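You operate a simulated robot arm through the tools that you are given. There is no shell and no other tool. Be economical: measure what you need, move in short steps, check, and stop when the job is done.

Carry out the task below with a simulated two-armed robot. There is one attempt and no reset: what you move stays moved.

JOB
Wipe the hose, wind it in and put the reel on the trolley.
Fine: wipe with the rag, which goes back; hold the reel steady while winding.
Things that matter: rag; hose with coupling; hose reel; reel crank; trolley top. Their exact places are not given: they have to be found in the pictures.

Only the result counts: the job must be done as asked and must still hold three seconds after the hand-in. Knocking over, shifting, dropping, spilling or breaking anything else fails it.

ROBOT AND FRAMES
Two 7-joint arms with two-finger parallel grippers on one trunk, on a base that drives. Base frame: it is fixed to the floor where the robot stands at the start and does not move with it; the origin is under the middle of the robot, x ahead of it, y to its left, z up. Units: m, rad, N and s.
The left shoulder is at the start at [0.07, 0.133, 1.301], the right one opposite. With the tool pointing down near the work surface each hand reaches from about 0.1 to 0.64 m from the robot's upright axis, wherever it stands, measured 20 degrees to its own side. Places, roughly: hose with coupling [0.5, -0.7, 0.9]; reel crank [0.5, -0.4, 1]; trolley top [0.7, -2.1, 0.7]. Payload 1.57 kg a hand.
The tool frame of a hand sits at the grasp point between the pads (the TCP): z along the fingers, y along the line on which they close. The tips reach 0.03 m beyond it. Largest opening 0.08 m; finger width 0.017, thickness 0.012; the body of the gripper, 0.04 by 0.082 m, starts 0.08 m behind the TCP.
Orientation is that of the tool frame in the base frame, as a unit quaternion [x, y, z, w]. With the fingers straight down and closing along the base's y, the tool's x points along the base's -x, its y along +y and its z along -z.

CONTROLS
- The arms move only by the tool jog_arm. It takes "left_steps", "right_steps" or both (then of equal length, played together; a hand with none holds still); each is a list of rows, each an object (a shift or turn left out is 0, a gripper value left out holds the last) with "dp": the shift along the base's x, y, z in m, a list of three; "angular": the turn, a rotation vector about the base's x, y, z in rad, a list of three; "hand": the finger opening in m, from 0 to 0.08. In form: [{"dp": [tx, ty, tz], "angular": [rx, ry, rz], "hand": hand}, ...]. A call has 1 to 8 rows; each row is the pose to reach, as a shift and turn from the pose commanded when the call began. A row lasts 0.2 s, in which the tool goes at most 0.05 m and 0.15 rad; a call with a longer step from one row to the next is refused whole, and so is a gripper value outside its range. A pose out of reach is approached as far as the arm can. The call stops where the force on the tool passes 50 N (or 10 N more than at its start, if that is more) or the arm is blocked; 0.2 s more then pass. Each finger travels about 0.153 m/s and halts on what it meets, pressing with about 23 N; the grip force reading is that of the motor and also rises with nothing between the fingers. The clock runs only during rows and for 0.2 s after the last one: add rows that repeat a pose to give the fingers time. It gives the time, the measured TCP pose, the force on the tool (base axes), the opening and the grip force at its end, in the units of the frame above (readings bear some noise).
- Cameras (640 x 400 px; columns grow to the right, rows downward): "scene" is now at [0.121, -0.0451, 1.5201]; the picture's right is [-0.50, -0.87, 0.00], its down [-0.63, 0.36, -0.69] and it looks along [0.60, -0.34, -0.72] (base axes); focal length 272 px, centre (320, 200). "left" rides on the left gripper at [0.072, 0.007, -0.122] in its tool frame; the picture's right is [-0.09, 1.00, 0.00], its down [-0.84, -0.08, -0.54] and it looks along [-0.54, -0.05, 0.84] (tool axes); focal length 238 px, centre (320, 200). "right" rides on the right gripper at [0.072, -0.007, -0.122] in its tool frame; the picture's right is [0.09, 1.00, 0.00], its down [-0.84, 0.08, -0.54] and it looks along [-0.54, 0.05, 0.84] (tool axes); focal length 238 px, centre (320, 200).
- capture(camera): a new picture of that camera. It takes no simulated time.
- raise_lower(by): slides the trunk up (or, below 0, down) by that many m; the arms and the scene camera ride with it, the base frame stays. It gives what a move gives, with no picture.
- drive_base(legs): drives the robot by 1 to 6 legs, each [ahead, left, turn to the left] in m, m and rad, along the robot's own axes; the way and the turn of a leg run together, so that a leg with both is an arc; at most 1.5 m and 3.142 rad a leg. The arms and the cameras ride along, it lands a little off, and it stops where it bumps. It gives what a move gives.
- head_to(pan, tilt): turns the head with the scene camera to pan (to the left, within 1.501 rad either way) and tilt (down, from -0.506 to 1.204), counted from straight ahead of the robot. It gives what a move gives.
- point_at(camera, pixels): there is no depth. For up to 12 entries [column, row, z] of the newest picture of that camera ("zoom" is the newest enlarged one), the place [x, y] in the base frame at which the ray of that pixel passes the height z, good to about 0.003 m, but the place of the scene camera against the robot may be out by one fixed shift of up to 0.012 m in any direction. It takes no simulated time.
- close_up(camera, box): a new picture of the part [left, top, right, bottom] of that camera's present view, enlarged. It takes no simulated time.
- close_job(): hands the job in; it is judged then, once.

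Go step by step. Measure first, check grasps and placings, and put right what went wrong. The budget is 80 turns and 70 pictures, counting those below and the enlarged ones. Unless the task says otherwise, let go and move clear before handing in, and close with one line.

The tools are called by a JSON object that holds its "api" and its "payload". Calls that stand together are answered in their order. jog_arm: Moves the arms, as the interface text tells. Its arguments: {"type":"object","properties":{"left_steps":{"type":"array","items":{"type":"object","properties":{"dp":{"type":"array","items":{"type":"number"}},"angular":{"type":"array","items":{"type":"number"}},"hand":{"type":"number"}}}},"right_steps":{"type":"array","items":{"type":"object","properties":{"dp":{"type":"array","items":{"type":"number"}},"angular":{"type":"array","items":{"type":"number"}},"hand":{"type":"number"}}}}},"required":[]} The other tools are called the same way: raise_lower (by) slides the trunk up or down; drive_base (legs) drives the base; head_to (pan, tilt) turns the head that bears the scene camera; capture (camera) takes a picture; point_at (camera, pixels) gives the place at which the rays of pixels pass given heights; close_up (camera, box) takes an enlarged picture of a part of a camera's view; close_job () hands the job in.

At the start:

```text
time_s: 0.0
left_tool_pos: [0.3891, -0.0316, 1.2599]
left_orientation: [0.0, 1.0, 0.0, 0.0]
left_wrist_force: [0.2, 0.5, 0.3]
left_width: 0.0798
left_finger_force: 0.0
right_tool_pos: [0.2873, -0.3607, 1.2786]
right_orientation: [0.0, 1.0, 0.001, 0.0]
right_wrist_force: [0.1, -0.5, 0.0]
right_width: 0.08
right_finger_force: 0.2
trunk travel left (down, up): [-0.875, 0.065]
robot x, y, heading: [0.0003, 0.0008, -0.002]
head pan, tilt: [-0.518, 0.808]
```

scene: 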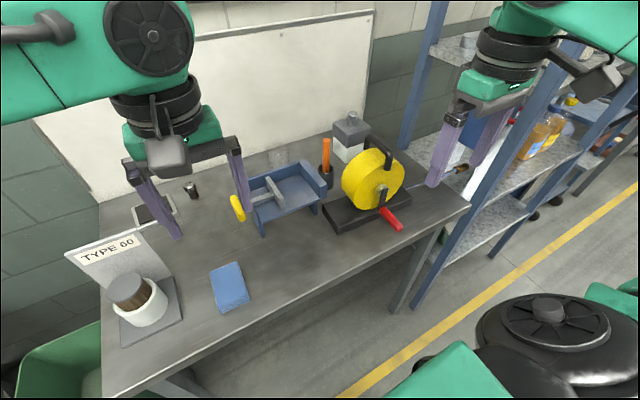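
right: 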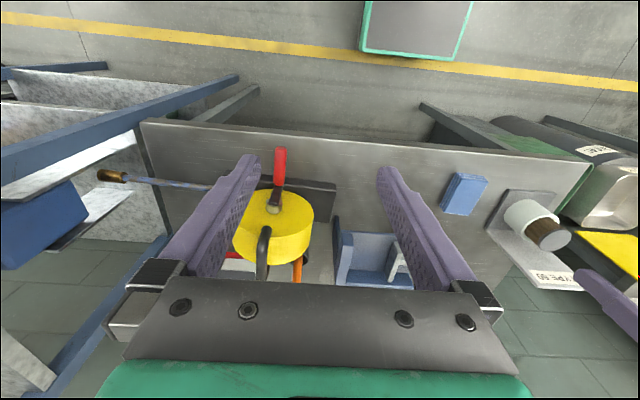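
left: 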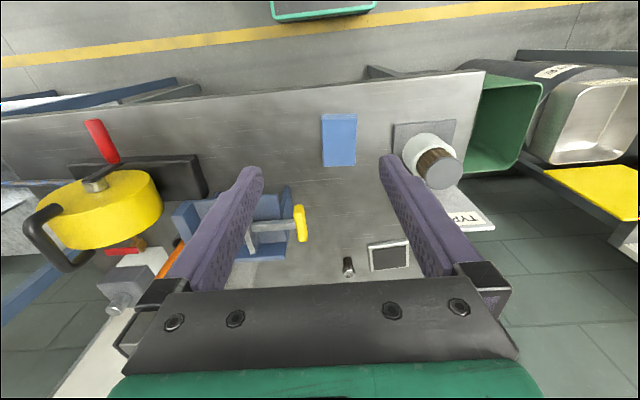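

The scene shows the yellow reel at about (372,180), its red crank knob at (392,218), the blue rag at (229,287) and the hose end with its coupling near (460,168) on the right. I'll look closer at the reel and hose.

{"api": "close_up", "payload": {"camera": "scene", "box": [300, 100, 500, 250]}}

{"api": "close_up", "payload": {"camera": "right", "box": [80, 110, 360, 290]}}

{"api": "point_at", "payload": {"camera": "scene", "pixels": [[211, 271, 0.91], [239, 263, 0.91], [249, 301, 0.91], [219, 312, 0.91], [229, 287, 0.91], [392, 218, 1.0], [464, 169, 0.9], [322, 204, 0.9], [408, 195, 0.9], [470, 205, 0.9], [340, 233, 0.9]]}}

{"api": "point_at", "payload": {"camera": "right", "pixels": [[280, 155, 1.0], [280, 185, 1.0], [105, 175, 0.9], [125, 178, 0.9], [210, 187, 0.9], [447, 193, 0.91], [273, 210, 1.0], [262, 240, 1.1]]}}

```text
2.67 times, centred on (400, 175) of scene
```

zoom: 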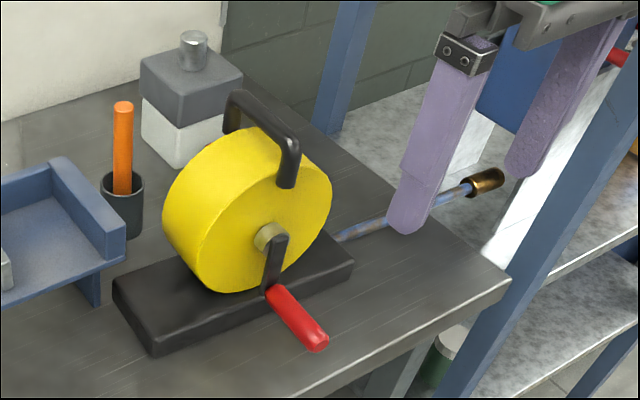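

```text
2.22 times, centred on (220, 200) of right
```

zoom: 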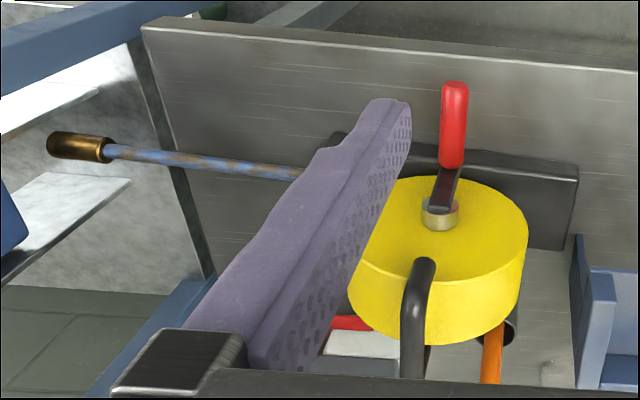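

```text
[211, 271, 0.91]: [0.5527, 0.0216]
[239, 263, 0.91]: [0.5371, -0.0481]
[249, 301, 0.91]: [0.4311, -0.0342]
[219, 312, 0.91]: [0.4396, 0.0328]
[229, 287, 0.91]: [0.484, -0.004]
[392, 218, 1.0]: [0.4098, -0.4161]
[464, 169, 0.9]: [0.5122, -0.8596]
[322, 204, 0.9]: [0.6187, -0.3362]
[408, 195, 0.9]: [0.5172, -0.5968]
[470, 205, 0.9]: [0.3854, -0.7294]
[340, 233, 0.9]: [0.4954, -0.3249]
```

```text
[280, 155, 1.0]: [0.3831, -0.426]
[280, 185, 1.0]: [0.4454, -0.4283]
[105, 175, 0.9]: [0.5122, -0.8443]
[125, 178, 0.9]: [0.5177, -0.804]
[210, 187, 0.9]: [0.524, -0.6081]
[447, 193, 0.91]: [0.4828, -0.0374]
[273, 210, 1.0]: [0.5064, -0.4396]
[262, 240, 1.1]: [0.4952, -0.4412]
```

The reel's axle points towards me with the crank knob at about x 0.38–0.45, y -0.43, and the hose runs out to -y past the table edge. Next I locate the rag with the left camera and look towards the trolley.

{"api": "point_at", "payload": {"camera": "left", "pixels": [[322, 114, 0.91], [357, 114, 0.91], [356, 166, 0.91], [325, 164, 0.91], [340, 140, 0.91], [96, 125, 1.0], [112, 158, 1.0], [96, 185, 1.0]]}}

{"api": "head_to", "payload": {"pan": -1.2, "tilt": 0.5}}

{"api": "capture", "payload": {"camera": "scene"}}

```text
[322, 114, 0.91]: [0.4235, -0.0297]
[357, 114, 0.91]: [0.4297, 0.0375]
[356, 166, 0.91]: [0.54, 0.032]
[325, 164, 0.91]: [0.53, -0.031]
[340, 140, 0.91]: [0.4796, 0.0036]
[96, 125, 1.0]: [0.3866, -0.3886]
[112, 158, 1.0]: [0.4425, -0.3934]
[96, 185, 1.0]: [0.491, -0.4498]
```

```text
time_s: 1.1
left_tool_pos: [0.3882, -0.0313, 1.2594]
left_orientation: [0.0, 1.0, 0.0, 0.0]
left_wrist_force: [0.6, 0.1, 0.2]
left_width: 0.0804
left_finger_force: 0.1
right_tool_pos: [0.2874, -0.3618, 1.2795]
right_orientation: [0.0, 1.0, 0.0, 0.0]
right_wrist_force: [0.1, 0.3, 0.9]
right_width: 0.08
right_finger_force: 0.0
trunk travel left (down, up): [-0.875, 0.065]
robot x, y, heading: [-0.003, 0.002, -0.004]
head pan, tilt: [-1.201, 0.499]
```

```text
64 pictures are left
```

scene: 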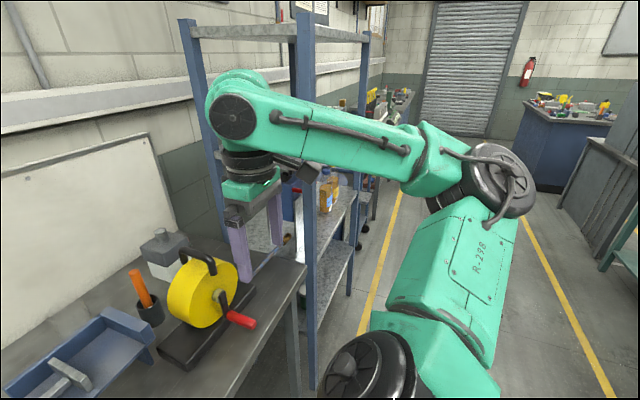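

Rag top is centred at about (0.481, 0.002), roughly 0.065 m wide in y. I'll send the left hand aside and bring the right hand over the rag.

{"api": "jog_arm", "payload": {"left_steps": [{"dp": [0, 0.045, 0]}, {"dp": [0, 0.09, 0]}, {"dp": [-0.02, 0.135, 0]}, {"dp": [-0.04, 0.18, 0]}, {"dp": [-0.06, 0.22, 0]}, {"dp": [-0.08, 0.26, 0]}, {"dp": [-0.08, 0.3, 0]}, {"dp": [-0.08, 0.32, 0]}], "right_steps": [{"dp": [0.0, 0.0, 0]}, {"dp": [0.02, 0.03, 0]}, {"dp": [0.04, 0.07, 0]}, {"dp": [0.06, 0.11, 0]}, {"dp": [0.08, 0.15, 0]}, {"dp": [0.1, 0.19, 0]}, {"dp": [0.12, 0.23, 0]}, {"dp": [0.14, 0.27, 0]}]}}

{"api": "jog_arm", "payload": {"right_steps": [{"dp": [0.02, 0.04, 0]}, {"dp": [0.04, 0.07, 0]}, {"dp": [0.05, 0.092, -0.02]}, {"dp": [0.054, 0.092, -0.06]}, {"dp": [0.054, 0.092, -0.1]}, {"dp": [0.054, 0.092, -0.14]}, {"dp": [0.054, 0.092, -0.18]}]}}

{"api": "capture", "payload": {"camera": "right"}}

{"api": "head_to", "payload": {"pan": -0.3, "tilt": 0.8}}

{"api": "capture", "payload": {"camera": "scene"}}

```text
time_s: 2.9
left_tool_pos: [0.3115, 0.2869, 1.2587]
left_orientation: [0.002, 1.0, 0.001, -0.002]
left_wrist_force: [0.7, -0.4, -0.3]
left_width: 0.0799
left_finger_force: 0.0
left hand out of reach, approached as far as the arm can: row 8
right_tool_pos: [0.4313, -0.093, 1.2785]
right_orientation: [0.0, 1.0, 0.0, -0.001]
right_wrist_force: [0.0, 0.4, -0.2]
right_width: 0.0802
right_finger_force: 0.0
trunk travel left (down, up): [-0.875, 0.065]
robot x, y, heading: [0.003, -0.0007, 0.001]
head pan, tilt: [-1.201, 0.499]
```

```text
time_s: 4.5
left_tool_pos: [0.3088, 0.2848, 1.2593]
left_orientation: [-0.001, 1.0, 0.0, 0.0]
left_wrist_force: [0.4, 0.0, -0.2]
left_width: 0.08
left_finger_force: 0.0
right_tool_pos: [0.4393, -0.0697, 1.1182]
right_orientation: [0.0, 1.0, 0.0, 0.001]
right_wrist_force: [-0.4, 0.0, -0.4]
right_width: 0.08
right_finger_force: 0.1
right hand out of reach, approached as far as the arm can: row 1, 2, 3, 4, 5, 6, 7
trunk travel left (down, up): [-0.875, 0.065]
robot x, y, heading: [0.0013, 0.0001, 0.005]
head pan, tilt: [-1.201, 0.499]
```

```text
63 pictures are left
```

right: 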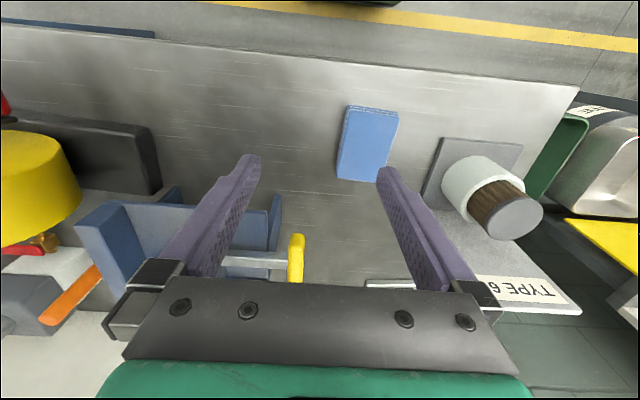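

```text
time_s: 5.7
left_tool_pos: [0.3092, 0.2845, 1.2602]
left_orientation: [-0.001, 1.0, 0.002, -0.001]
left_wrist_force: [0.9, 0.8, 0.1]
left_width: 0.0802
left_finger_force: 0.0
right_tool_pos: [0.4389, -0.0687, 1.1177]
right_orientation: [-0.001, 1.0, 0.001, 0.001]
right_wrist_force: [0.2, 0.5, 1.1]
right_width: 0.0801
right_finger_force: 0.0
trunk travel left (down, up): [-0.875, 0.065]
robot x, y, heading: [-0.0022, -0.0027, 0.004]
head pan, tilt: [-0.3, 0.799]
```

```text
62 pictures are left
```

scene: 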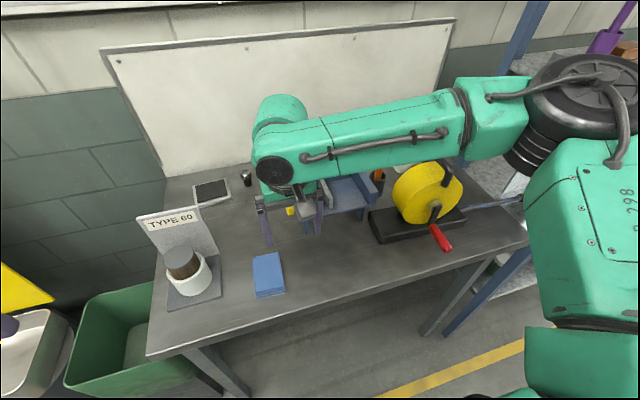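

The right hand can't cross to the rag (stuck at y -0.069). I'll check how close the green bin is before shifting the base left.

{"api": "point_at", "payload": {"camera": "scene", "pixels": [[66, 385, 0.5], [190, 385, 0.5], [200, 397, 0.1], [66, 385, 0.3], [268, 275, 0.91], [252, 256, 0.91], [284, 290, 0.91], [258, 298, 0.91], [278, 251, 0.91], [148, 357, 0.9], [250, 395, 0.0], [420, 335, 0.0]]}}

{"api": "point_at", "payload": {"camera": "right", "pixels": [[347, 105, 0.91], [399, 112, 0.91], [378, 182, 0.91], [337, 178, 0.91], [367, 143, 0.91]]}}

```text
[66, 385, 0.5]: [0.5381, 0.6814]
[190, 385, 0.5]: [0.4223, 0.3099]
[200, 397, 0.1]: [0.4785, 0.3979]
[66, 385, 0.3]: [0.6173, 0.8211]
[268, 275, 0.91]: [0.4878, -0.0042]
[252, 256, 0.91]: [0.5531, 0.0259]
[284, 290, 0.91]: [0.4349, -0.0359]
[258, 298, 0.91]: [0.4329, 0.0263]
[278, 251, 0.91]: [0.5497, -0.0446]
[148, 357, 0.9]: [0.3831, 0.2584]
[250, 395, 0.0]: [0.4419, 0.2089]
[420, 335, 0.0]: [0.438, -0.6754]
```

```text
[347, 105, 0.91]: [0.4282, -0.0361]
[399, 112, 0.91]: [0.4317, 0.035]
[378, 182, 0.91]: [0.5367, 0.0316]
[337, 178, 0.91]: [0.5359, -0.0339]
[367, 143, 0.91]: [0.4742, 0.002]
```

The bin and table front are both at x ≥ 0.38, so moving sideways is clear. I'll bring the right hand back, then drive left 0.22.

{"api": "jog_arm", "payload": {"right_steps": [{"dp": [0, -0.04, 0.02]}, {"dp": [0, -0.08, 0.04]}, {"dp": [0, -0.12, 0.06]}, {"dp": [0, -0.16, 0.06]}, {"dp": [0, -0.2, 0.06]}, {"dp": [0, -0.22, 0.06]}]}}

{"api": "drive_base", "payload": {"legs": [[0, 0.22, 0]]}}

{"api": "capture", "payload": {"camera": "right"}}

```text
time_s: 7.0
left_tool_pos: [0.3068, 0.2846, 1.2595]
left_orientation: [-0.001, 1.0, 0.001, 0.0]
left_wrist_force: [0.2, -0.2, -0.7]
left_width: 0.0802
left_finger_force: 0.1
right_tool_pos: [0.4379, -0.2878, 1.1768]
right_orientation: [0.0, 1.0, 0.0, -0.001]
right_wrist_force: [-0.1, -0.2, 0.2]
right_width: 0.08
right_finger_force: 0.1
trunk travel left (down, up): [-0.875, 0.065]
robot x, y, heading: [0.0045, -0.0004, -0.002]
head pan, tilt: [-0.3, 0.799]
```

```text
time_s: 8.8
left_tool_pos: [0.3083, 0.5039, 1.2611]
left_orientation: [0.001, 1.0, 0.003, 0.0]
left_wrist_force: [-0.1, -0.5, -1.0]
left_width: 0.0798
left_finger_force: 0.0
right_tool_pos: [0.4384, -0.0683, 1.1773]
right_orientation: [0.0, 1.0, 0.002, 0.0]
right_wrist_force: [-0.8, 0.2, -0.6]
right_width: 0.0798
right_finger_force: 0.0
trunk travel left (down, up): [-0.875, 0.065]
robot x, y, heading: [-0.0001, 0.2202, 0.003]
head pan, tilt: [-0.3, 0.799]
```

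```text
61 pictures are left
```

right: 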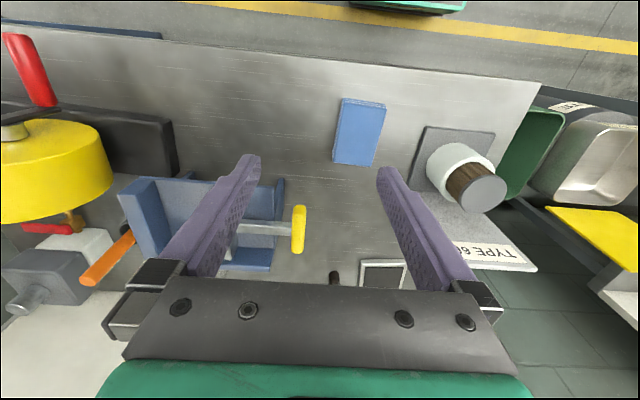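

Rag is aligned with the axes, centred near (0.483, -0.001). Moving the right hand over it and descending to z 1.0.

{"api": "jog_arm", "payload": {"right_steps": [{"dp": [0.022, 0.033, 0]}, {"dp": [0.0446, 0.067, 0]}, {"dp": [0.0446, 0.067, -0.045]}, {"dp": [0.0446, 0.067, -0.09]}, {"dp": [0.0446, 0.067, -0.135]}, {"dp": [0.0446, 0.067, -0.18]}, {"dp": [0.0446, 0.067, -0.187]}]}}

{"api": "capture", "payload": {"camera": "right"}}

{"api": "capture", "payload": {"camera": "scene"}}

```text
time_s: 10.3
left_tool_pos: [0.3088, 0.5066, 1.2601]
left_orientation: [0.0, 1.0, 0.0, 0.0]
left_wrist_force: [0.3, -0.5, 0.3]
left_width: 0.08
left_finger_force: 0.1
right_tool_pos: [0.4832, 0.0032, 0.9915]
right_orientation: [0.0, 1.0, -0.001, 0.001]
right_wrist_force: [-0.4, 0.1, 0.6]
right_width: 0.0799
right_finger_force: 0.1
trunk travel left (down, up): [-0.875, 0.065]
robot x, y, heading: [0.0019, 0.2179, 0.004]
head pan, tilt: [-0.3, 0.799]
```

```text
60 pictures are left
```

right: 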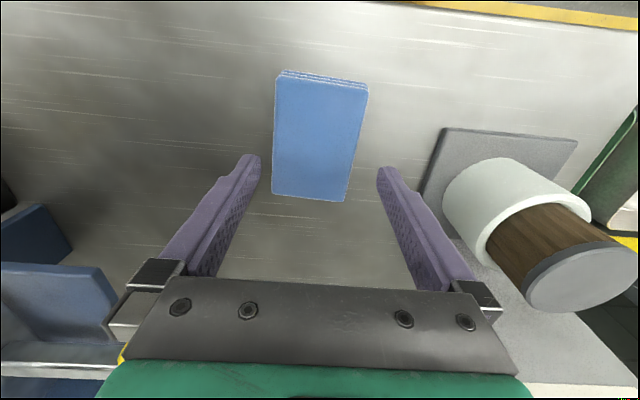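

```text
59 pictures are left
```

scene: 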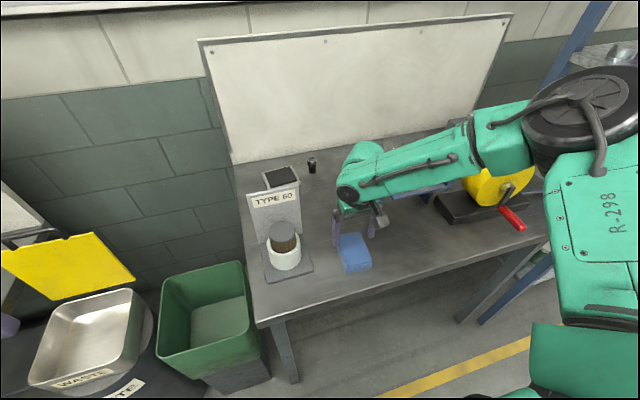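

{"api": "point_at", "payload": {"camera": "right", "pixels": [[276, 80, 0.915], [367, 90, 0.915], [272, 194, 0.915], [345, 201, 0.915], [320, 135, 0.915], [276, 80, 0.93], [272, 194, 0.93], [345, 201, 0.93], [445, 130, 0.905]]}}

{"api": "close_up", "payload": {"camera": "right", "box": [240, 50, 400, 220]}}

```text
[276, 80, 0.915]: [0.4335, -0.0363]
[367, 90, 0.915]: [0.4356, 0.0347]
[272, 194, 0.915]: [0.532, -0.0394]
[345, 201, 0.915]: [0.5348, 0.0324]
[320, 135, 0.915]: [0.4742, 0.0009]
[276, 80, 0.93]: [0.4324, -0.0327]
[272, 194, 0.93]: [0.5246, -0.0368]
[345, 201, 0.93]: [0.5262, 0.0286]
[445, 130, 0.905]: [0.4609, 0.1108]
```

```text
2.35 times, centred on (320, 135) of right
```

zoom: 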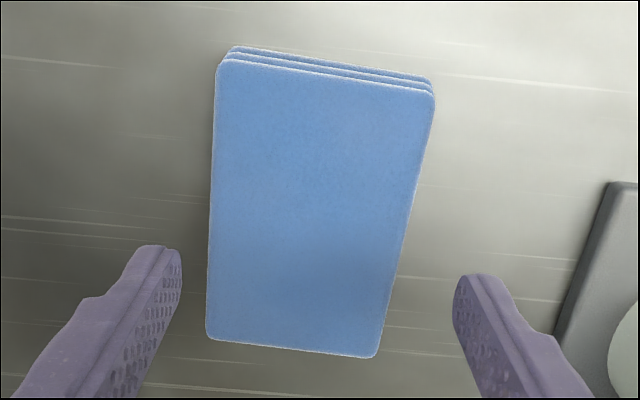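

The rag is about 0.07 wide, 0.1 long and 0.02 thick, centred at (0.484, -0.002). I'll lower so the tips straddle it, then close.

{"api": "jog_arm", "payload": {"right_steps": [{"dp": [0, -0.005, 0]}, {"dp": [0, -0.005, -0.03]}, {"dp": [0, -0.005, -0.045]}, {"dp": [0, -0.005, -0.055]}, {"dp": [0, -0.005, -0.055], "hand": 0.05}, {"dp": [0, -0.005, -0.055], "hand": 0.04}, {"dp": [0, -0.005, -0.055], "hand": 0.04}]}}

{"api": "capture", "payload": {"camera": "right"}}

```text
time_s: 11.9
left_tool_pos: [0.3069, 0.5104, 1.2598]
left_orientation: [0.0, 1.0, 0.001, 0.001]
left_wrist_force: [0.1, 0.4, 0.0]
left_width: 0.0798
left_finger_force: 0.1
right_tool_pos: [0.4718, -0.0075, 0.9517]
right_orientation: [0.0, 1.0, 0.0, 0.004]
right_wrist_force: [8.0, -2.7, 23.1]
right_width: 0.0688
right_finger_force: 23.1
right hand out of reach, approached as far as the arm can: row 3, 4, 5, 6, 7
trunk travel left (down, up): [-0.875, 0.065]
robot x, y, heading: [-0.0019, 0.2227, 0.001]
head pan, tilt: [-0.3, 0.799]
```

```text
57 pictures are left
```

right: 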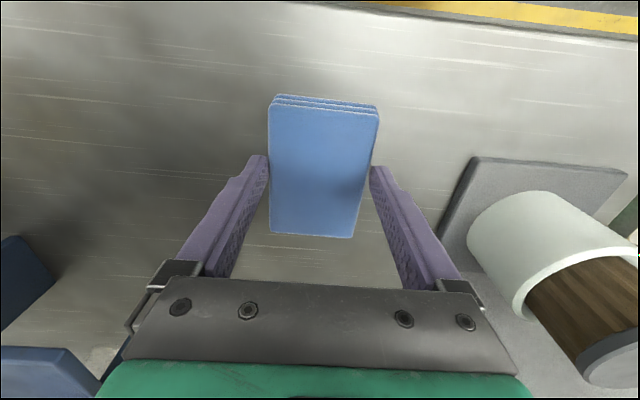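

The fingers gripped 0.0688 wide, but the arm ran out of reach (z 0.952, x pulled back). I'll let go, rise, and lower the trunk for better reach.

{"api": "jog_arm", "payload": {"right_steps": [{"dp": [0, 0, 0], "hand": 0.08}, {"dp": [0, 0, 0]}, {"dp": [0, 0, 0.04]}, {"dp": [0, 0, 0.08]}, {"dp": [0, 0, 0.12]}, {"dp": [0, 0, 0.16]}, {"dp": [0, 0, 0.2]}]}}

{"api": "raise_lower", "payload": {"by": -0.12}}

{"api": "capture", "payload": {"camera": "right"}}

```text
time_s: 13.6
left_tool_pos: [0.3068, 0.5075, 1.2592]
left_orientation: [0.0, 1.0, 0.001, 0.001]
left_wrist_force: [-0.9, 0.5, -0.2]
left_width: 0.0801
left_finger_force: 0.0
right_tool_pos: [0.4692, -0.008, 1.1488]
right_orientation: [-0.002, 1.0, 0.0, 0.0]
right_wrist_force: [0.0, 0.2, 0.3]
right_width: 0.08
right_finger_force: 0.0
trunk travel left (down, up): [-0.875, 0.065]
robot x, y, heading: [0.0009, 0.2219, 0.0]
head pan, tilt: [-0.3, 0.799]
```

```text
time_s: 15.1
left_tool_pos: [0.308, 0.5079, 1.1401]
left_orientation: [0.0, 1.0, 0.001, 0.001]
left_wrist_force: [0.2, 0.5, 1.0]
left_width: 0.0798
left_finger_force: 0.0
right_tool_pos: [0.4709, -0.0083, 1.0284]
right_orientation: [0.0, 1.0, 0.0, -0.001]
right_wrist_force: [0.4, 1.5, -1.0]
right_width: 0.0802
right_finger_force: 0.0
trunk travel left (down, up): [-0.755, 0.185]
robot x, y, heading: [-0.0012, 0.2263, -0.002]
head pan, tilt: [-0.3, 0.799]
```

```text
56 pictures are left
```

right: 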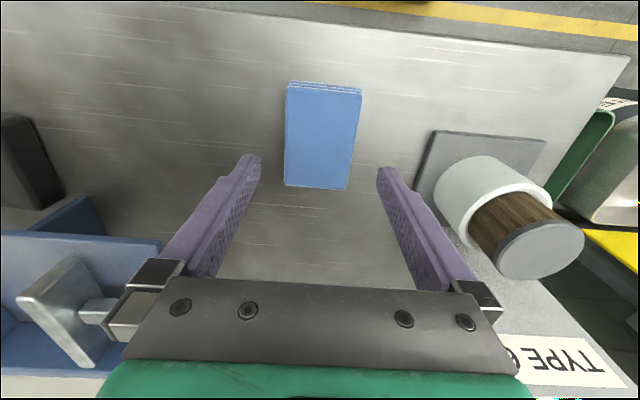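

{"api": "point_at", "payload": {"camera": "right", "pixels": [[287, 88, 0.918], [361, 94, 0.918], [285, 185, 0.918], [347, 190, 0.918]]}}

{"api": "jog_arm", "payload": {"right_steps": [{"dp": [0.006, 0.005, -0.03]}, {"dp": [0.012, 0.005, -0.06]}, {"dp": [0.012, 0.005, -0.07]}]}}

```text
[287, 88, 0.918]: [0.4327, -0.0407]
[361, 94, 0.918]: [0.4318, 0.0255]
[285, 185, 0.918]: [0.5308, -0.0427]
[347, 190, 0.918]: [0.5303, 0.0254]
```

```text
time_s: 15.8
left_tool_pos: [0.3079, 0.507, 1.14]
left_orientation: [0.0, 1.0, 0.001, 0.001]
left_wrist_force: [-0.3, -0.5, 0.6]
left_width: 0.0797
left_finger_force: 0.0
right_tool_pos: [0.4811, -0.0037, 0.9583]
right_orientation: [0.001, 1.0, -0.001, 0.001]
right_wrist_force: [0.7, -0.8, -0.2]
right_width: 0.0798
right_finger_force: 0.0
trunk travel left (down, up): [-0.755, 0.185]
robot x, y, heading: [-0.001, 0.2217, -0.004]
head pan, tilt: [-0.3, 0.799]
```

The rag is now centred at y ≈ -0.008 (x 0.482). Aligning, descending to 0.936 and gripping.

{"api": "jog_arm", "payload": {"right_steps": [{"dp": [0, -0.0045, 0]}, {"dp": [0, -0.0045, -0.012]}, {"dp": [0, -0.0045, -0.022]}, {"dp": [0, -0.0045, -0.022], "hand": 0.05}, {"dp": [0, -0.0045, -0.022], "hand": 0.04}, {"dp": [0, -0.0045, -0.022], "hand": 0.04}]}}

{"api": "capture", "payload": {"camera": "right"}}

```text
time_s: 17.2
left_tool_pos: [0.3085, 0.5082, 1.1397]
left_orientation: [0.0, 1.0, 0.002, 0.0]
left_wrist_force: [0.2, 0.5, -0.1]
left_width: 0.0799
left_finger_force: 0.1
right_tool_pos: [0.482, -0.0073, 0.9378]
right_orientation: [0.0, 1.0, 0.001, 0.0]
right_wrist_force: [1.4, -1.7, 4.1]
right_width: 0.0688
right_finger_force: 23.4
trunk travel left (down, up): [-0.755, 0.185]
robot x, y, heading: [-0.0014, 0.2211, -0.0]
head pan, tilt: [-0.3, 0.799]
```

```text
55 pictures are left
```

right: 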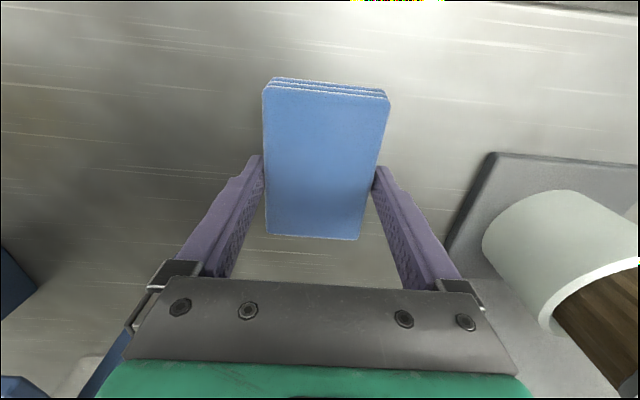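

Gripped at 0.0688 with the rag between the tips; lifting and checking it comes along.

{"api": "jog_arm", "payload": {"right_steps": [{"dp": [0, 0, 0.03]}, {"dp": [0, 0, 0.07]}, {"dp": [0, 0, 0.115]}, {"dp": [0, 0, 0.16]}, {"dp": [-0.02, 0, 0.2]}, {"dp": [-0.04, 0, 0.24]}, {"dp": [-0.06, -0.02, 0.27]}]}}

{"api": "capture", "payload": {"camera": "right"}}

```text
time_s: 18.9
left_tool_pos: [0.308, 0.5063, 1.1403]
left_orientation: [0.0, 1.0, 0.002, 0.002]
left_wrist_force: [-0.3, 0.6, 0.0]
left_width: 0.08
left_finger_force: 0.1
right_tool_pos: [0.4197, -0.0285, 1.207]
right_orientation: [0.0, 1.0, 0.0, 0.001]
right_wrist_force: [-0.3, 0.2, -0.1]
right_width: 0.069
right_finger_force: 23.2
trunk travel left (down, up): [-0.755, 0.185]
robot x, y, heading: [-0.0009, 0.2214, 0.002]
head pan, tilt: [-0.3, 0.799]
```

```text
54 pictures are left
```

right: 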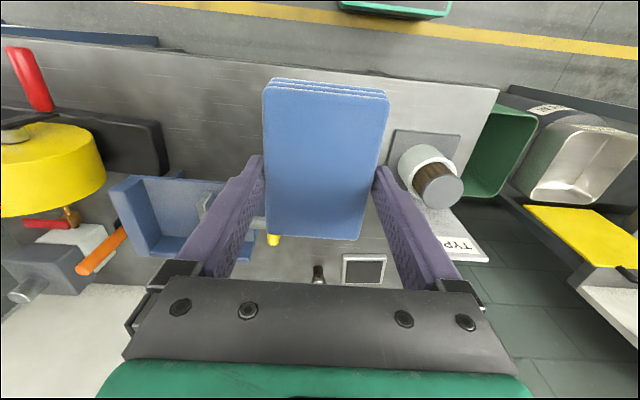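

The rag is held. Driving right partway so I can inspect the shelf post and hose.

{"api": "drive_base", "payload": {"legs": [[0, -0.57, 0]]}}

{"api": "head_to", "payload": {"pan": -0.85, "tilt": 0.75}}

{"api": "capture", "payload": {"camera": "scene"}}

{"api": "capture", "payload": {"camera": "right"}}

```text
time_s: 22.1
left_tool_pos: [0.309, -0.0615, 1.1397]
left_orientation: [-0.001, 1.0, 0.0, 0.0]
left_wrist_force: [0.0, -0.1, -0.4]
left_width: 0.08
left_finger_force: 0.1
right_tool_pos: [0.4225, -0.5975, 1.206]
right_orientation: [0.0, 1.0, 0.0, 0.0]
right_wrist_force: [0.0, 0.6, 0.5]
right_width: 0.069
right_finger_force: 23.5
trunk travel left (down, up): [-0.755, 0.185]
robot x, y, heading: [0.001, -0.3506, 0.003]
head pan, tilt: [-0.3, 0.799]
```

```text
time_s: 23.1
left_tool_pos: [0.3074, -0.0618, 1.1396]
left_orientation: [-0.001, 1.0, 0.001, 0.0]
left_wrist_force: [0.7, -0.2, -0.1]
left_width: 0.08
left_finger_force: 0.0
right_tool_pos: [0.4217, -0.5994, 1.2061]
right_orientation: [-0.001, 1.0, 0.0, 0.001]
right_wrist_force: [0.0, -0.1, -0.4]
right_width: 0.0692
right_finger_force: 22.8
trunk travel left (down, up): [-0.755, 0.185]
robot x, y, heading: [0.0045, -0.3499, 0.003]
head pan, tilt: [-0.85, 0.75]
```

```text
53 pictures are left
```

scene: 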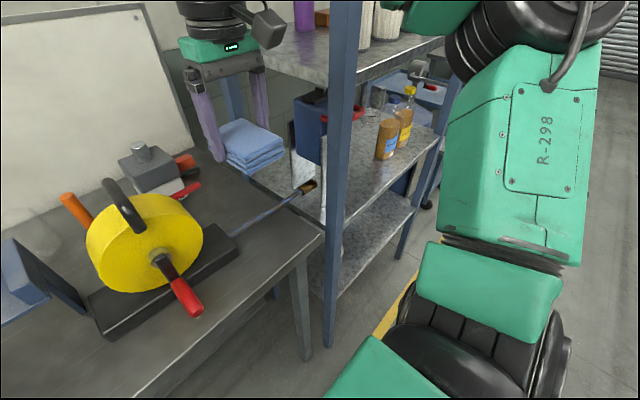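

```text
52 pictures are left
```

right: 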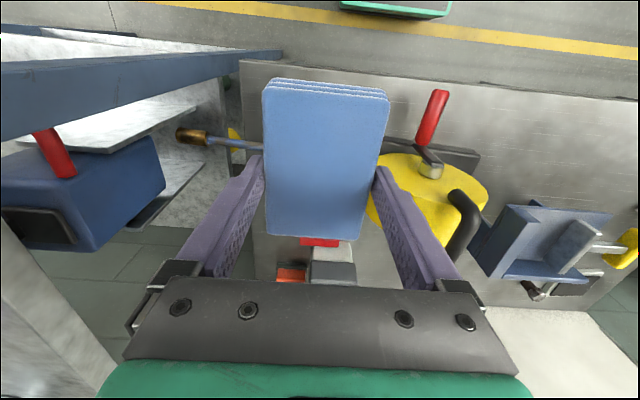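

{"api": "point_at", "payload": {"camera": "scene", "pixels": [[330, 346, 0.0], [313, 184, 0.91], [300, 190, 0.91], [235, 234, 0.91], [270, 212, 0.91], [343, 150, 1.2], [318, 236, 0.9], [160, 262, 1.0], [188, 302, 0.95]]}}

{"api": "point_at", "payload": {"camera": "right", "pixels": [[179, 136, 0.91], [207, 138, 0.91], [255, 144, 0.91], [240, 143, 0.91], [179, 136, 0.96], [207, 138, 0.96], [438, 95, 0.95], [430, 168, 1.0], [242, 62, 0.9]]}}

{"api": "close_up", "payload": {"camera": "scene", "box": [180, 150, 340, 260]}}

```text
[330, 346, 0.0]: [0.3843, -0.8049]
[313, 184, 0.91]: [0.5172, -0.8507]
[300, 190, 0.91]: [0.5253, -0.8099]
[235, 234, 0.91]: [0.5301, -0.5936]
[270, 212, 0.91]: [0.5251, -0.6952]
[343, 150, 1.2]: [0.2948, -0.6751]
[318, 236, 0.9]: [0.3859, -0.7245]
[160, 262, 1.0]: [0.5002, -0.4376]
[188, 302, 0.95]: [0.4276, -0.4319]
```

```text
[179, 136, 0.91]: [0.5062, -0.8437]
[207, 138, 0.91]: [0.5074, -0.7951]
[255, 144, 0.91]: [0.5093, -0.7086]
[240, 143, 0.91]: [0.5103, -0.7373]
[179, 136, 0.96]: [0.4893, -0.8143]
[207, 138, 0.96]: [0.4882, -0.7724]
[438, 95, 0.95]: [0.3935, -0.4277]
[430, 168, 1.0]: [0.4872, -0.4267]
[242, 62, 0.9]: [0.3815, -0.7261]
```

```text
3.64 times, centred on (260, 205) of scene
```

zoom: 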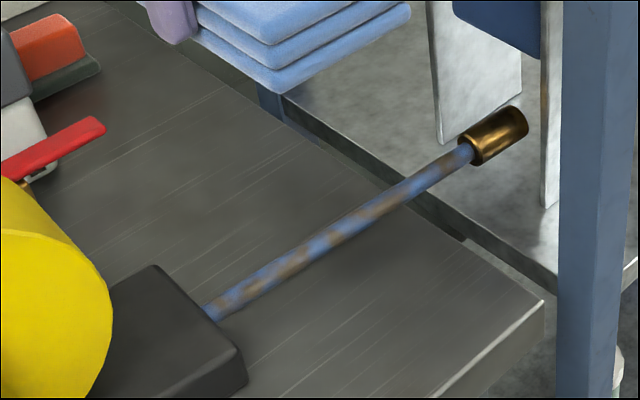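

The hose lies low (z ≈ 0.92) along x ≈ 0.508 from y ≈ -0.58 to the coupling at -0.80…-0.845; the shelf post stands near (0.38, -0.80). I'll shift the base slightly right and bring the rag down over the hose middle.

{"api": "drive_base", "payload": {"legs": [[0, -0.07, 0]]}}

{"api": "jog_arm", "payload": {"right_steps": [{"dp": [0.03, 0.0, -0.03]}, {"dp": [0.06, 0.0, -0.06]}, {"dp": [0.086, 0.0, -0.09]}, {"dp": [0.086, 0.0, -0.13]}, {"dp": [0.086, 0.0, -0.17]}, {"dp": [0.086, 0.0, -0.2]}]}}

{"api": "capture", "payload": {"camera": "scene"}}

{"api": "capture", "payload": {"camera": "right"}}

```text
time_s: 24.1
left_tool_pos: [0.3088, -0.1287, 1.1375]
left_orientation: [-0.002, 1.0, -0.001, 0.0]
left_wrist_force: [0.3, 1.2, -0.2]
left_width: 0.0802
left_finger_force: 0.1
right_tool_pos: [0.4218, -0.6628, 1.2073]
right_orientation: [-0.002, 1.0, -0.002, 0.0]
right_wrist_force: [-0.1, 0.0, 0.1]
right_width: 0.0692
right_finger_force: 23.1
trunk travel left (down, up): [-0.755, 0.185]
robot x, y, heading: [-0.0026, -0.418, -0.001]
head pan, tilt: [-0.85, 0.75]
```

```text
time_s: 25.5
left_tool_pos: [0.3091, -0.1332, 1.1399]
left_orientation: [-0.001, 1.0, 0.0, 0.001]
left_wrist_force: [-0.1, 0.4, 0.4]
left_width: 0.0799
left_finger_force: 0.0
right_tool_pos: [0.5092, -0.6694, 1.0047]
right_orientation: [-0.002, 1.0, 0.0, 0.0]
right_wrist_force: [0.2, -0.1, -0.4]
right_width: 0.0688
right_finger_force: 22.9
trunk travel left (down, up): [-0.755, 0.185]
robot x, y, heading: [0.0003, -0.4183, 0.003]
head pan, tilt: [-0.85, 0.75]
```

```text
50 pictures are left
```

scene: 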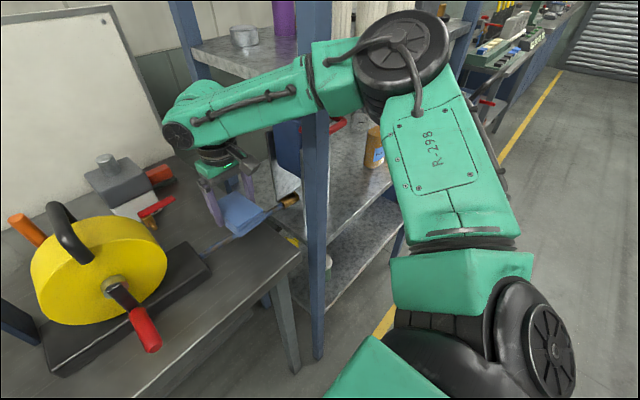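

```text
49 pictures are left
```

right: 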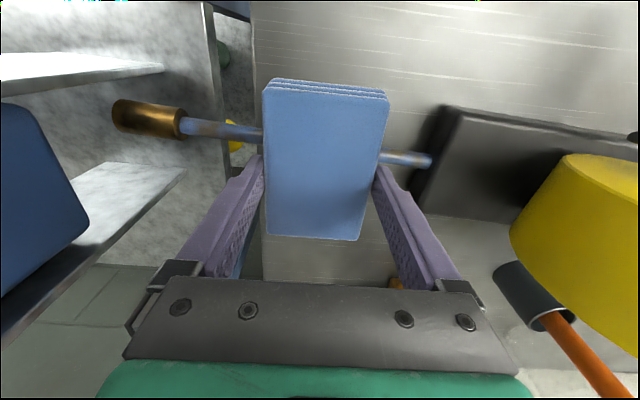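

{"api": "point_at", "payload": {"camera": "right", "pixels": [[430, 160, 0.92], [385, 155, 0.92], [250, 133, 0.92], [183, 125, 0.92], [116, 113, 0.92], [440, 110, 0.93], [412, 205, 0.9], [180, 108, 0.935], [180, 142, 0.91]]}}

{"api": "jog_arm", "payload": {"right_steps": [{"dp": [0, 0, -0.01]}, {"dp": [0, 0, -0.02]}, {"dp": [0, 0, -0.028]}]}}

```text
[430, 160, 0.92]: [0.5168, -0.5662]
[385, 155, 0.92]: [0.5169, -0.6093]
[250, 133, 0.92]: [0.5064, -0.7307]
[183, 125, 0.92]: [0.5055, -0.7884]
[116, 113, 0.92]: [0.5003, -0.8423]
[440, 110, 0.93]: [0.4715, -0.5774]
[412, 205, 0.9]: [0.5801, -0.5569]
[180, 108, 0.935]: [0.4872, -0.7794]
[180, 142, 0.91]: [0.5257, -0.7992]
```

```text
time_s: 26.3
left_tool_pos: [0.3083, -0.132, 1.1395]
left_orientation: [-0.002, 1.0, 0.001, 0.0]
left_wrist_force: [-0.4, 0.9, -0.2]
left_width: 0.08
left_finger_force: 0.1
right_tool_pos: [0.5099, -0.6674, 0.9787]
right_orientation: [-0.002, 1.0, 0.001, 0.001]
right_wrist_force: [-0.3, 0.5, -0.6]
right_width: 0.069
right_finger_force: 22.8
trunk travel left (down, up): [-0.755, 0.185]
robot x, y, heading: [0.0017, -0.417, 0.003]
head pan, tilt: [-0.85, 0.75]
```

No contact yet at z 0.979; feeling down further.

{"api": "jog_arm", "payload": {"right_steps": [{"dp": [0, 0, -0.005]}, {"dp": [0, 0, -0.01]}, {"dp": [0, 0, -0.014]}]}}

{"api": "jog_arm", "payload": {"right_steps": [{"dp": [0, 0, -0.003]}, {"dp": [0, 0, -0.006]}]}}

```text
time_s: 27.1
left_tool_pos: [0.3075, -0.1326, 1.1402]
left_orientation: [-0.001, 1.0, 0.001, 0.001]
left_wrist_force: [0.3, -0.9, -0.8]
left_width: 0.0801
left_finger_force: 0.1
right_tool_pos: [0.5086, -0.6684, 0.9643]
right_orientation: [-0.002, 1.0, 0.0, 0.0]
right_wrist_force: [0.3, 0.3, -0.6]
right_width: 0.0692
right_finger_force: 23.2
trunk travel left (down, up): [-0.755, 0.185]
robot x, y, heading: [0.0003, -0.4194, 0.002]
head pan, tilt: [-0.85, 0.75]
```

```text
time_s: 27.7
left_tool_pos: [0.3061, -0.1314, 1.1407]
left_orientation: [-0.002, 1.0, 0.0, 0.001]
left_wrist_force: [0.0, 0.1, 0.0]
left_width: 0.08
left_finger_force: 0.0
right_tool_pos: [0.5079, -0.6676, 0.9615]
right_orientation: [-0.002, 1.0, 0.0, 0.003]
right_wrist_force: [1.3, -2.2, 17.1]
right_width: 0.069
right_finger_force: 23.4
trunk travel left (down, up): [-0.755, 0.185]
robot x, y, heading: [0.0008, -0.4161, 0.002]
head pan, tilt: [-0.85, 0.75]
```

Contact at z ≈ 0.9615 with 17 N. I'll ease off a little and stroke along the hose towards the reel, then out towards the coupling.

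{"api": "jog_arm", "payload": {"right_steps": [{"dp": [0, 0, 0.0025]}, {"dp": [0, 0.02, 0.0025]}, {"dp": [0.002, 0.04, 0.0025]}, {"dp": [0.002, 0.047, 0.0025]}]}}

{"api": "jog_arm", "payload": {"right_steps": [{"dp": [0, -0.02, 0]}, {"dp": [-0.001, -0.04, 0]}, {"dp": [-0.002, -0.06, 0]}, {"dp": [-0.003, -0.08, 0]}, {"dp": [-0.004, -0.1, 0]}, {"dp": [-0.005, -0.115, 0]}]}}

{"api": "capture", "payload": {"camera": "scene"}}

```text
time_s: 28.7
left_tool_pos: [0.3069, -0.1334, 1.1396]
left_orientation: [-0.002, 1.0, 0.001, 0.001]
left_wrist_force: [0.5, 0.0, -0.3]
left_width: 0.0803
left_finger_force: 0.0
right_tool_pos: [0.5092, -0.6224, 0.9613]
right_orientation: [-0.001, 1.0, 0.0, 0.001]
right_wrist_force: [1.6, -4.0, 11.0]
right_width: 0.0691
right_finger_force: 23.3
trunk travel left (down, up): [-0.755, 0.185]
robot x, y, heading: [0.0019, -0.4173, -0.002]
head pan, tilt: [-0.85, 0.75]
```

```text
time_s: 30.1
left_tool_pos: [0.3081, -0.1314, 1.1392]
left_orientation: [-0.002, 1.0, 0.001, 0.001]
left_wrist_force: [0.1, -0.4, 0.0]
left_width: 0.0798
left_finger_force: 0.0
right_tool_pos: [0.5044, -0.735, 0.9616]
right_orientation: [-0.002, 1.0, 0.0, 0.0]
right_wrist_force: [0.0, 2.3, 4.0]
right_width: 0.0689
right_finger_force: 23.6
trunk travel left (down, up): [-0.755, 0.185]
robot x, y, heading: [0.0017, -0.4158, 0.004]
head pan, tilt: [-0.85, 0.75]
```

```text
48 pictures are left
```

scene: 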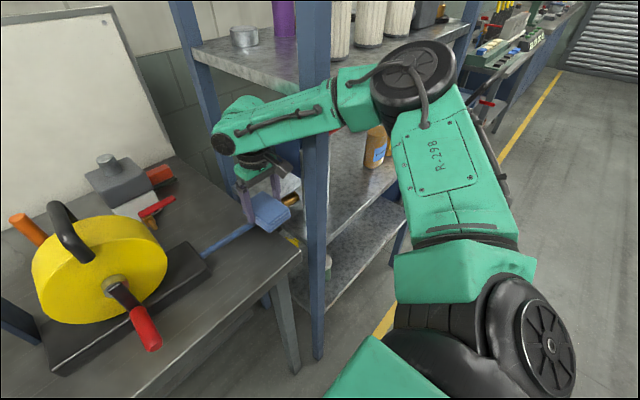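

The wiped part now shows clean blue. Continuing to the coupling's edge.

{"api": "jog_arm", "payload": {"right_steps": [{"dp": [-0.001, -0.01, -0.001]}, {"dp": [-0.001, -0.02, -0.001]}, {"dp": [-0.001, -0.023, -0.001]}]}}

{"api": "jog_arm", "payload": {"right_steps": [{"dp": [0, 0.02, 0]}, {"dp": [0.001, 0.05, 0]}, {"dp": [0.002, 0.08, 0.0]}, {"dp": [0.003, 0.11, 0]}, {"dp": [0.004, 0.138, 0]}, {"dp": [0.004, 0.138, 0.03]}, {"dp": [0.004, 0.138, 0.07]}, {"dp": [0.004, 0.138, 0.115]}]}}

{"api": "close_up", "payload": {"camera": "right", "box": [100, 80, 460, 260]}}

{"api": "close_up", "payload": {"camera": "scene", "box": [150, 150, 330, 280]}}

```text
time_s: 30.9
left_tool_pos: [0.307, -0.1239, 1.137]
left_orientation: [-0.002, 1.0, -0.002, 0.0]
left_wrist_force: [0.1, 0.0, -0.5]
left_width: 0.0801
left_finger_force: 0.0
right_tool_pos: [0.5054, -0.7514, 0.9624]
right_orientation: [-0.004, 1.0, -0.004, 0.001]
right_wrist_force: [-0.6, 2.3, 4.0]
right_width: 0.0691
right_finger_force: 23.0
trunk travel left (down, up): [-0.755, 0.185]
robot x, y, heading: [-0.0006, -0.4161, 0.004]
head pan, tilt: [-0.85, 0.75]
```

```text
time_s: 32.7
left_tool_pos: [0.3081, -0.1315, 1.1389]
left_orientation: [-0.002, 1.0, 0.0, 0.0]
left_wrist_force: [-0.5, 0.2, -0.5]
left_width: 0.08
left_finger_force: 0.2
right_tool_pos: [0.5082, -0.6216, 1.0749]
right_orientation: [-0.001, 1.0, -0.002, -0.001]
right_wrist_force: [-0.1, -0.2, -1.5]
right_width: 0.0688
right_finger_force: 22.6
trunk travel left (down, up): [-0.755, 0.185]
robot x, y, heading: [0.0014, -0.4138, 0.002]
head pan, tilt: [-0.85, 0.75]
```

```text
1.78 times, centred on (280, 170) of right
```

zoom: 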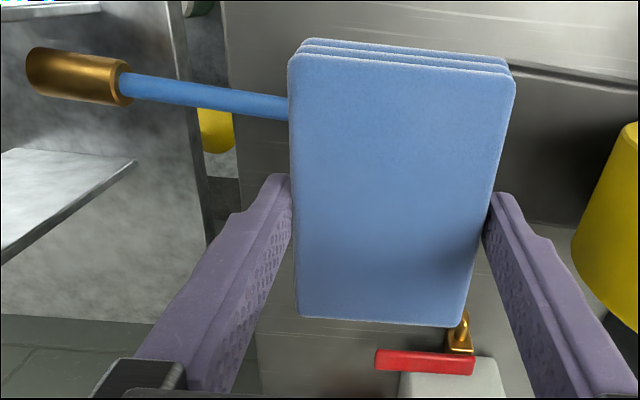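

```text
3.08 times, centred on (240, 215) of scene
```

zoom: 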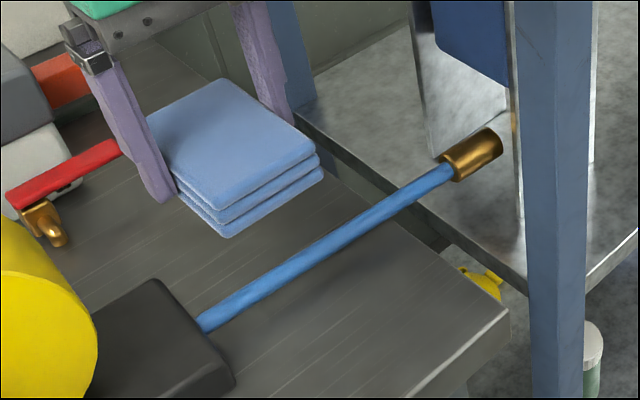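

The hose is clean along its whole visible length. Now lifting the rag and driving back to return it.

{"api": "jog_arm", "payload": {"right_steps": [{"dp": [0, 0, 0.045]}, {"dp": [-0.02, 0, 0.085]}, {"dp": [-0.05, 0, 0.12]}, {"dp": [-0.08, -0.02, 0.14]}, {"dp": [-0.09, -0.04, 0.14]}]}}

{"api": "drive_base", "payload": {"legs": [[0, 0.636, 0]]}}

{"api": "jog_arm", "payload": {"right_steps": [{"dp": [0.03, 0, 0]}, {"dp": [0.06, 0, -0.02]}, {"dp": [0.06, 0, -0.06]}, {"dp": [0.06, 0, -0.1]}, {"dp": [0.06, 0, -0.14]}]}}

{"api": "capture", "payload": {"camera": "right"}}

```text
time_s: 33.9
left_tool_pos: [0.3082, -0.1325, 1.1404]
left_orientation: [-0.002, 1.0, 0.001, 0.0]
left_wrist_force: [-0.1, 0.3, 0.1]
left_width: 0.0798
left_finger_force: 0.0
right_tool_pos: [0.4167, -0.6644, 1.2158]
right_orientation: [-0.002, 1.0, 0.0, 0.0]
right_wrist_force: [0.3, -0.4, -0.7]
right_width: 0.0691
right_finger_force: 22.7
trunk travel left (down, up): [-0.755, 0.185]
robot x, y, heading: [0.0021, -0.4183, 0.006]
head pan, tilt: [-0.85, 0.75]
```

```text
time_s: 37.4
left_tool_pos: [0.3044, 0.5004, 1.1396]
left_orientation: [-0.004, 1.0, 0.0, -0.001]
left_wrist_force: [-0.1, -0.7, -0.3]
left_width: 0.0802
left_finger_force: 0.0
right_tool_pos: [0.4168, -0.0292, 1.2141]
right_orientation: [-0.003, 1.0, 0.001, 0.0]
right_wrist_force: [-0.3, 0.4, -0.8]
right_width: 0.0691
right_finger_force: 23.3
trunk travel left (down, up): [-0.755, 0.185]
robot x, y, heading: [-0.0006, 0.2117, 0.005]
head pan, tilt: [-0.85, 0.75]
```

```text
time_s: 38.6
left_tool_pos: [0.306, 0.501, 1.1391]
left_orientation: [-0.002, 1.0, 0.001, 0.0]
left_wrist_force: [0.7, -1.1, -0.5]
left_width: 0.08
left_finger_force: 0.0
right_tool_pos: [0.4786, -0.0299, 1.0746]
right_orientation: [-0.004, 1.0, -0.001, 0.0]
right_wrist_force: [0.4, 0.2, -0.7]
right_width: 0.0688
right_finger_force: 23.1
trunk travel left (down, up): [-0.755, 0.185]
robot x, y, heading: [0.0014, 0.2126, 0.007]
head pan, tilt: [-0.85, 0.75]
```

```text
45 pictures are left
```

right: 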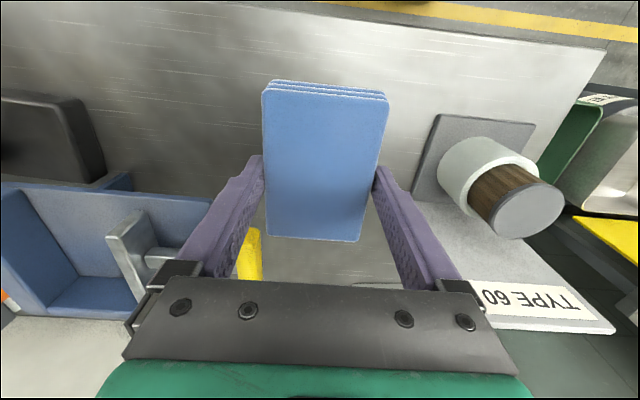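

Over the spot; shifting y +0.029 and lowering to z 0.939, then releasing and rising.

{"api": "jog_arm", "payload": {"right_steps": [{"dp": [0.004, 0.029, 0]}, {"dp": [0.004, 0.029, -0.045]}, {"dp": [0.004, 0.029, -0.09]}, {"dp": [0.004, 0.029, -0.125]}, {"dp": [0.004, 0.029, -0.136]}, {"dp": [0.004, 0.029, -0.136]}]}}

{"api": "jog_arm", "payload": {"right_steps": [{"dp": [0, 0, 0], "hand": 0.08}, {"dp": [0, 0, 0], "hand": 0.08}, {"dp": [0, 0, 0.03]}, {"dp": [0, 0, 0.07]}, {"dp": [-0.02, -0.03, 0.11]}, {"dp": [-0.05, -0.06, 0.15]}, {"dp": [-0.08, -0.09, 0.19]}, {"dp": [-0.11, -0.12, 0.23]}]}}

{"api": "capture", "payload": {"camera": "right"}}

```text
time_s: 40.0
left_tool_pos: [0.3032, 0.5006, 1.1397]
left_orientation: [-0.004, 1.0, 0.001, 0.0]
left_wrist_force: [-0.6, -0.5, 0.7]
left_width: 0.0799
left_finger_force: 0.1
right_tool_pos: [0.4794, 0.0001, 0.9388]
right_orientation: [-0.004, 1.0, 0.0, 0.0]
right_wrist_force: [0.2, 0.5, -0.2]
right_width: 0.069
right_finger_force: 23.5
trunk travel left (down, up): [-0.755, 0.185]
robot x, y, heading: [-0.0031, 0.2079, 0.005]
head pan, tilt: [-0.85, 0.75]
```

```text
refused: row 5 steps farther than a row can; nothing moved
```

```text
44 pictures are left
```

right: 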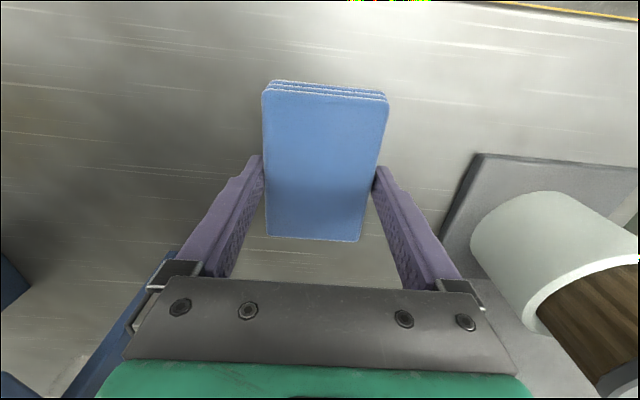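

{"api": "jog_arm", "payload": {"right_steps": [{"dp": [0.002, 0, -0.001]}, {"dp": [0.002, 0, -0.001], "hand": 0.08}, {"dp": [0.002, 0, -0.001], "hand": 0.08}, {"dp": [0, 0, 0.03]}, {"dp": [0, 0, 0.075]}, {"dp": [-0.02, -0.02, 0.11]}, {"dp": [-0.04, -0.05, 0.14]}, {"dp": [-0.06, -0.08, 0.17]}]}}

{"api": "head_to", "payload": {"pan": -0.4, "tilt": 0.8}}

{"api": "capture", "payload": {"camera": "right"}}

```text
time_s: 41.8
left_tool_pos: [0.3028, 0.5006, 1.1397]
left_orientation: [-0.004, 1.0, 0.0, 0.001]
left_wrist_force: [-0.7, 0.5, 0.2]
left_width: 0.0801
left_finger_force: 0.0
right_tool_pos: [0.4189, -0.0801, 1.1101]
right_orientation: [-0.003, 1.0, 0.0, 0.0]
right_wrist_force: [0.3, -0.2, 0.0]
right_width: 0.0799
right_finger_force: 0.0
trunk travel left (down, up): [-0.755, 0.185]
robot x, y, heading: [-0.0031, 0.2158, 0.003]
head pan, tilt: [-0.85, 0.75]
```

```text
time_s: 42.7
left_tool_pos: [0.3056, 0.5015, 1.1394]
left_orientation: [-0.004, 1.0, 0.001, 0.0]
left_wrist_force: [0.6, 0.7, -0.6]
left_width: 0.08
left_finger_force: 0.1
right_tool_pos: [0.4213, -0.0799, 1.109]
right_orientation: [-0.003, 1.0, 0.0, 0.0]
right_wrist_force: [0.2, 1.0, 0.7]
right_width: 0.0801
right_finger_force: 0.0
trunk travel left (down, up): [-0.755, 0.185]
robot x, y, heading: [-0.0012, 0.2123, 0.004]
head pan, tilt: [-0.4, 0.799]
```

```text
43 pictures are left
```

right: 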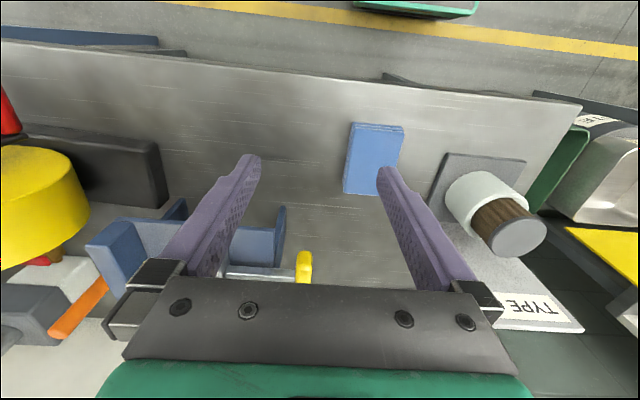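

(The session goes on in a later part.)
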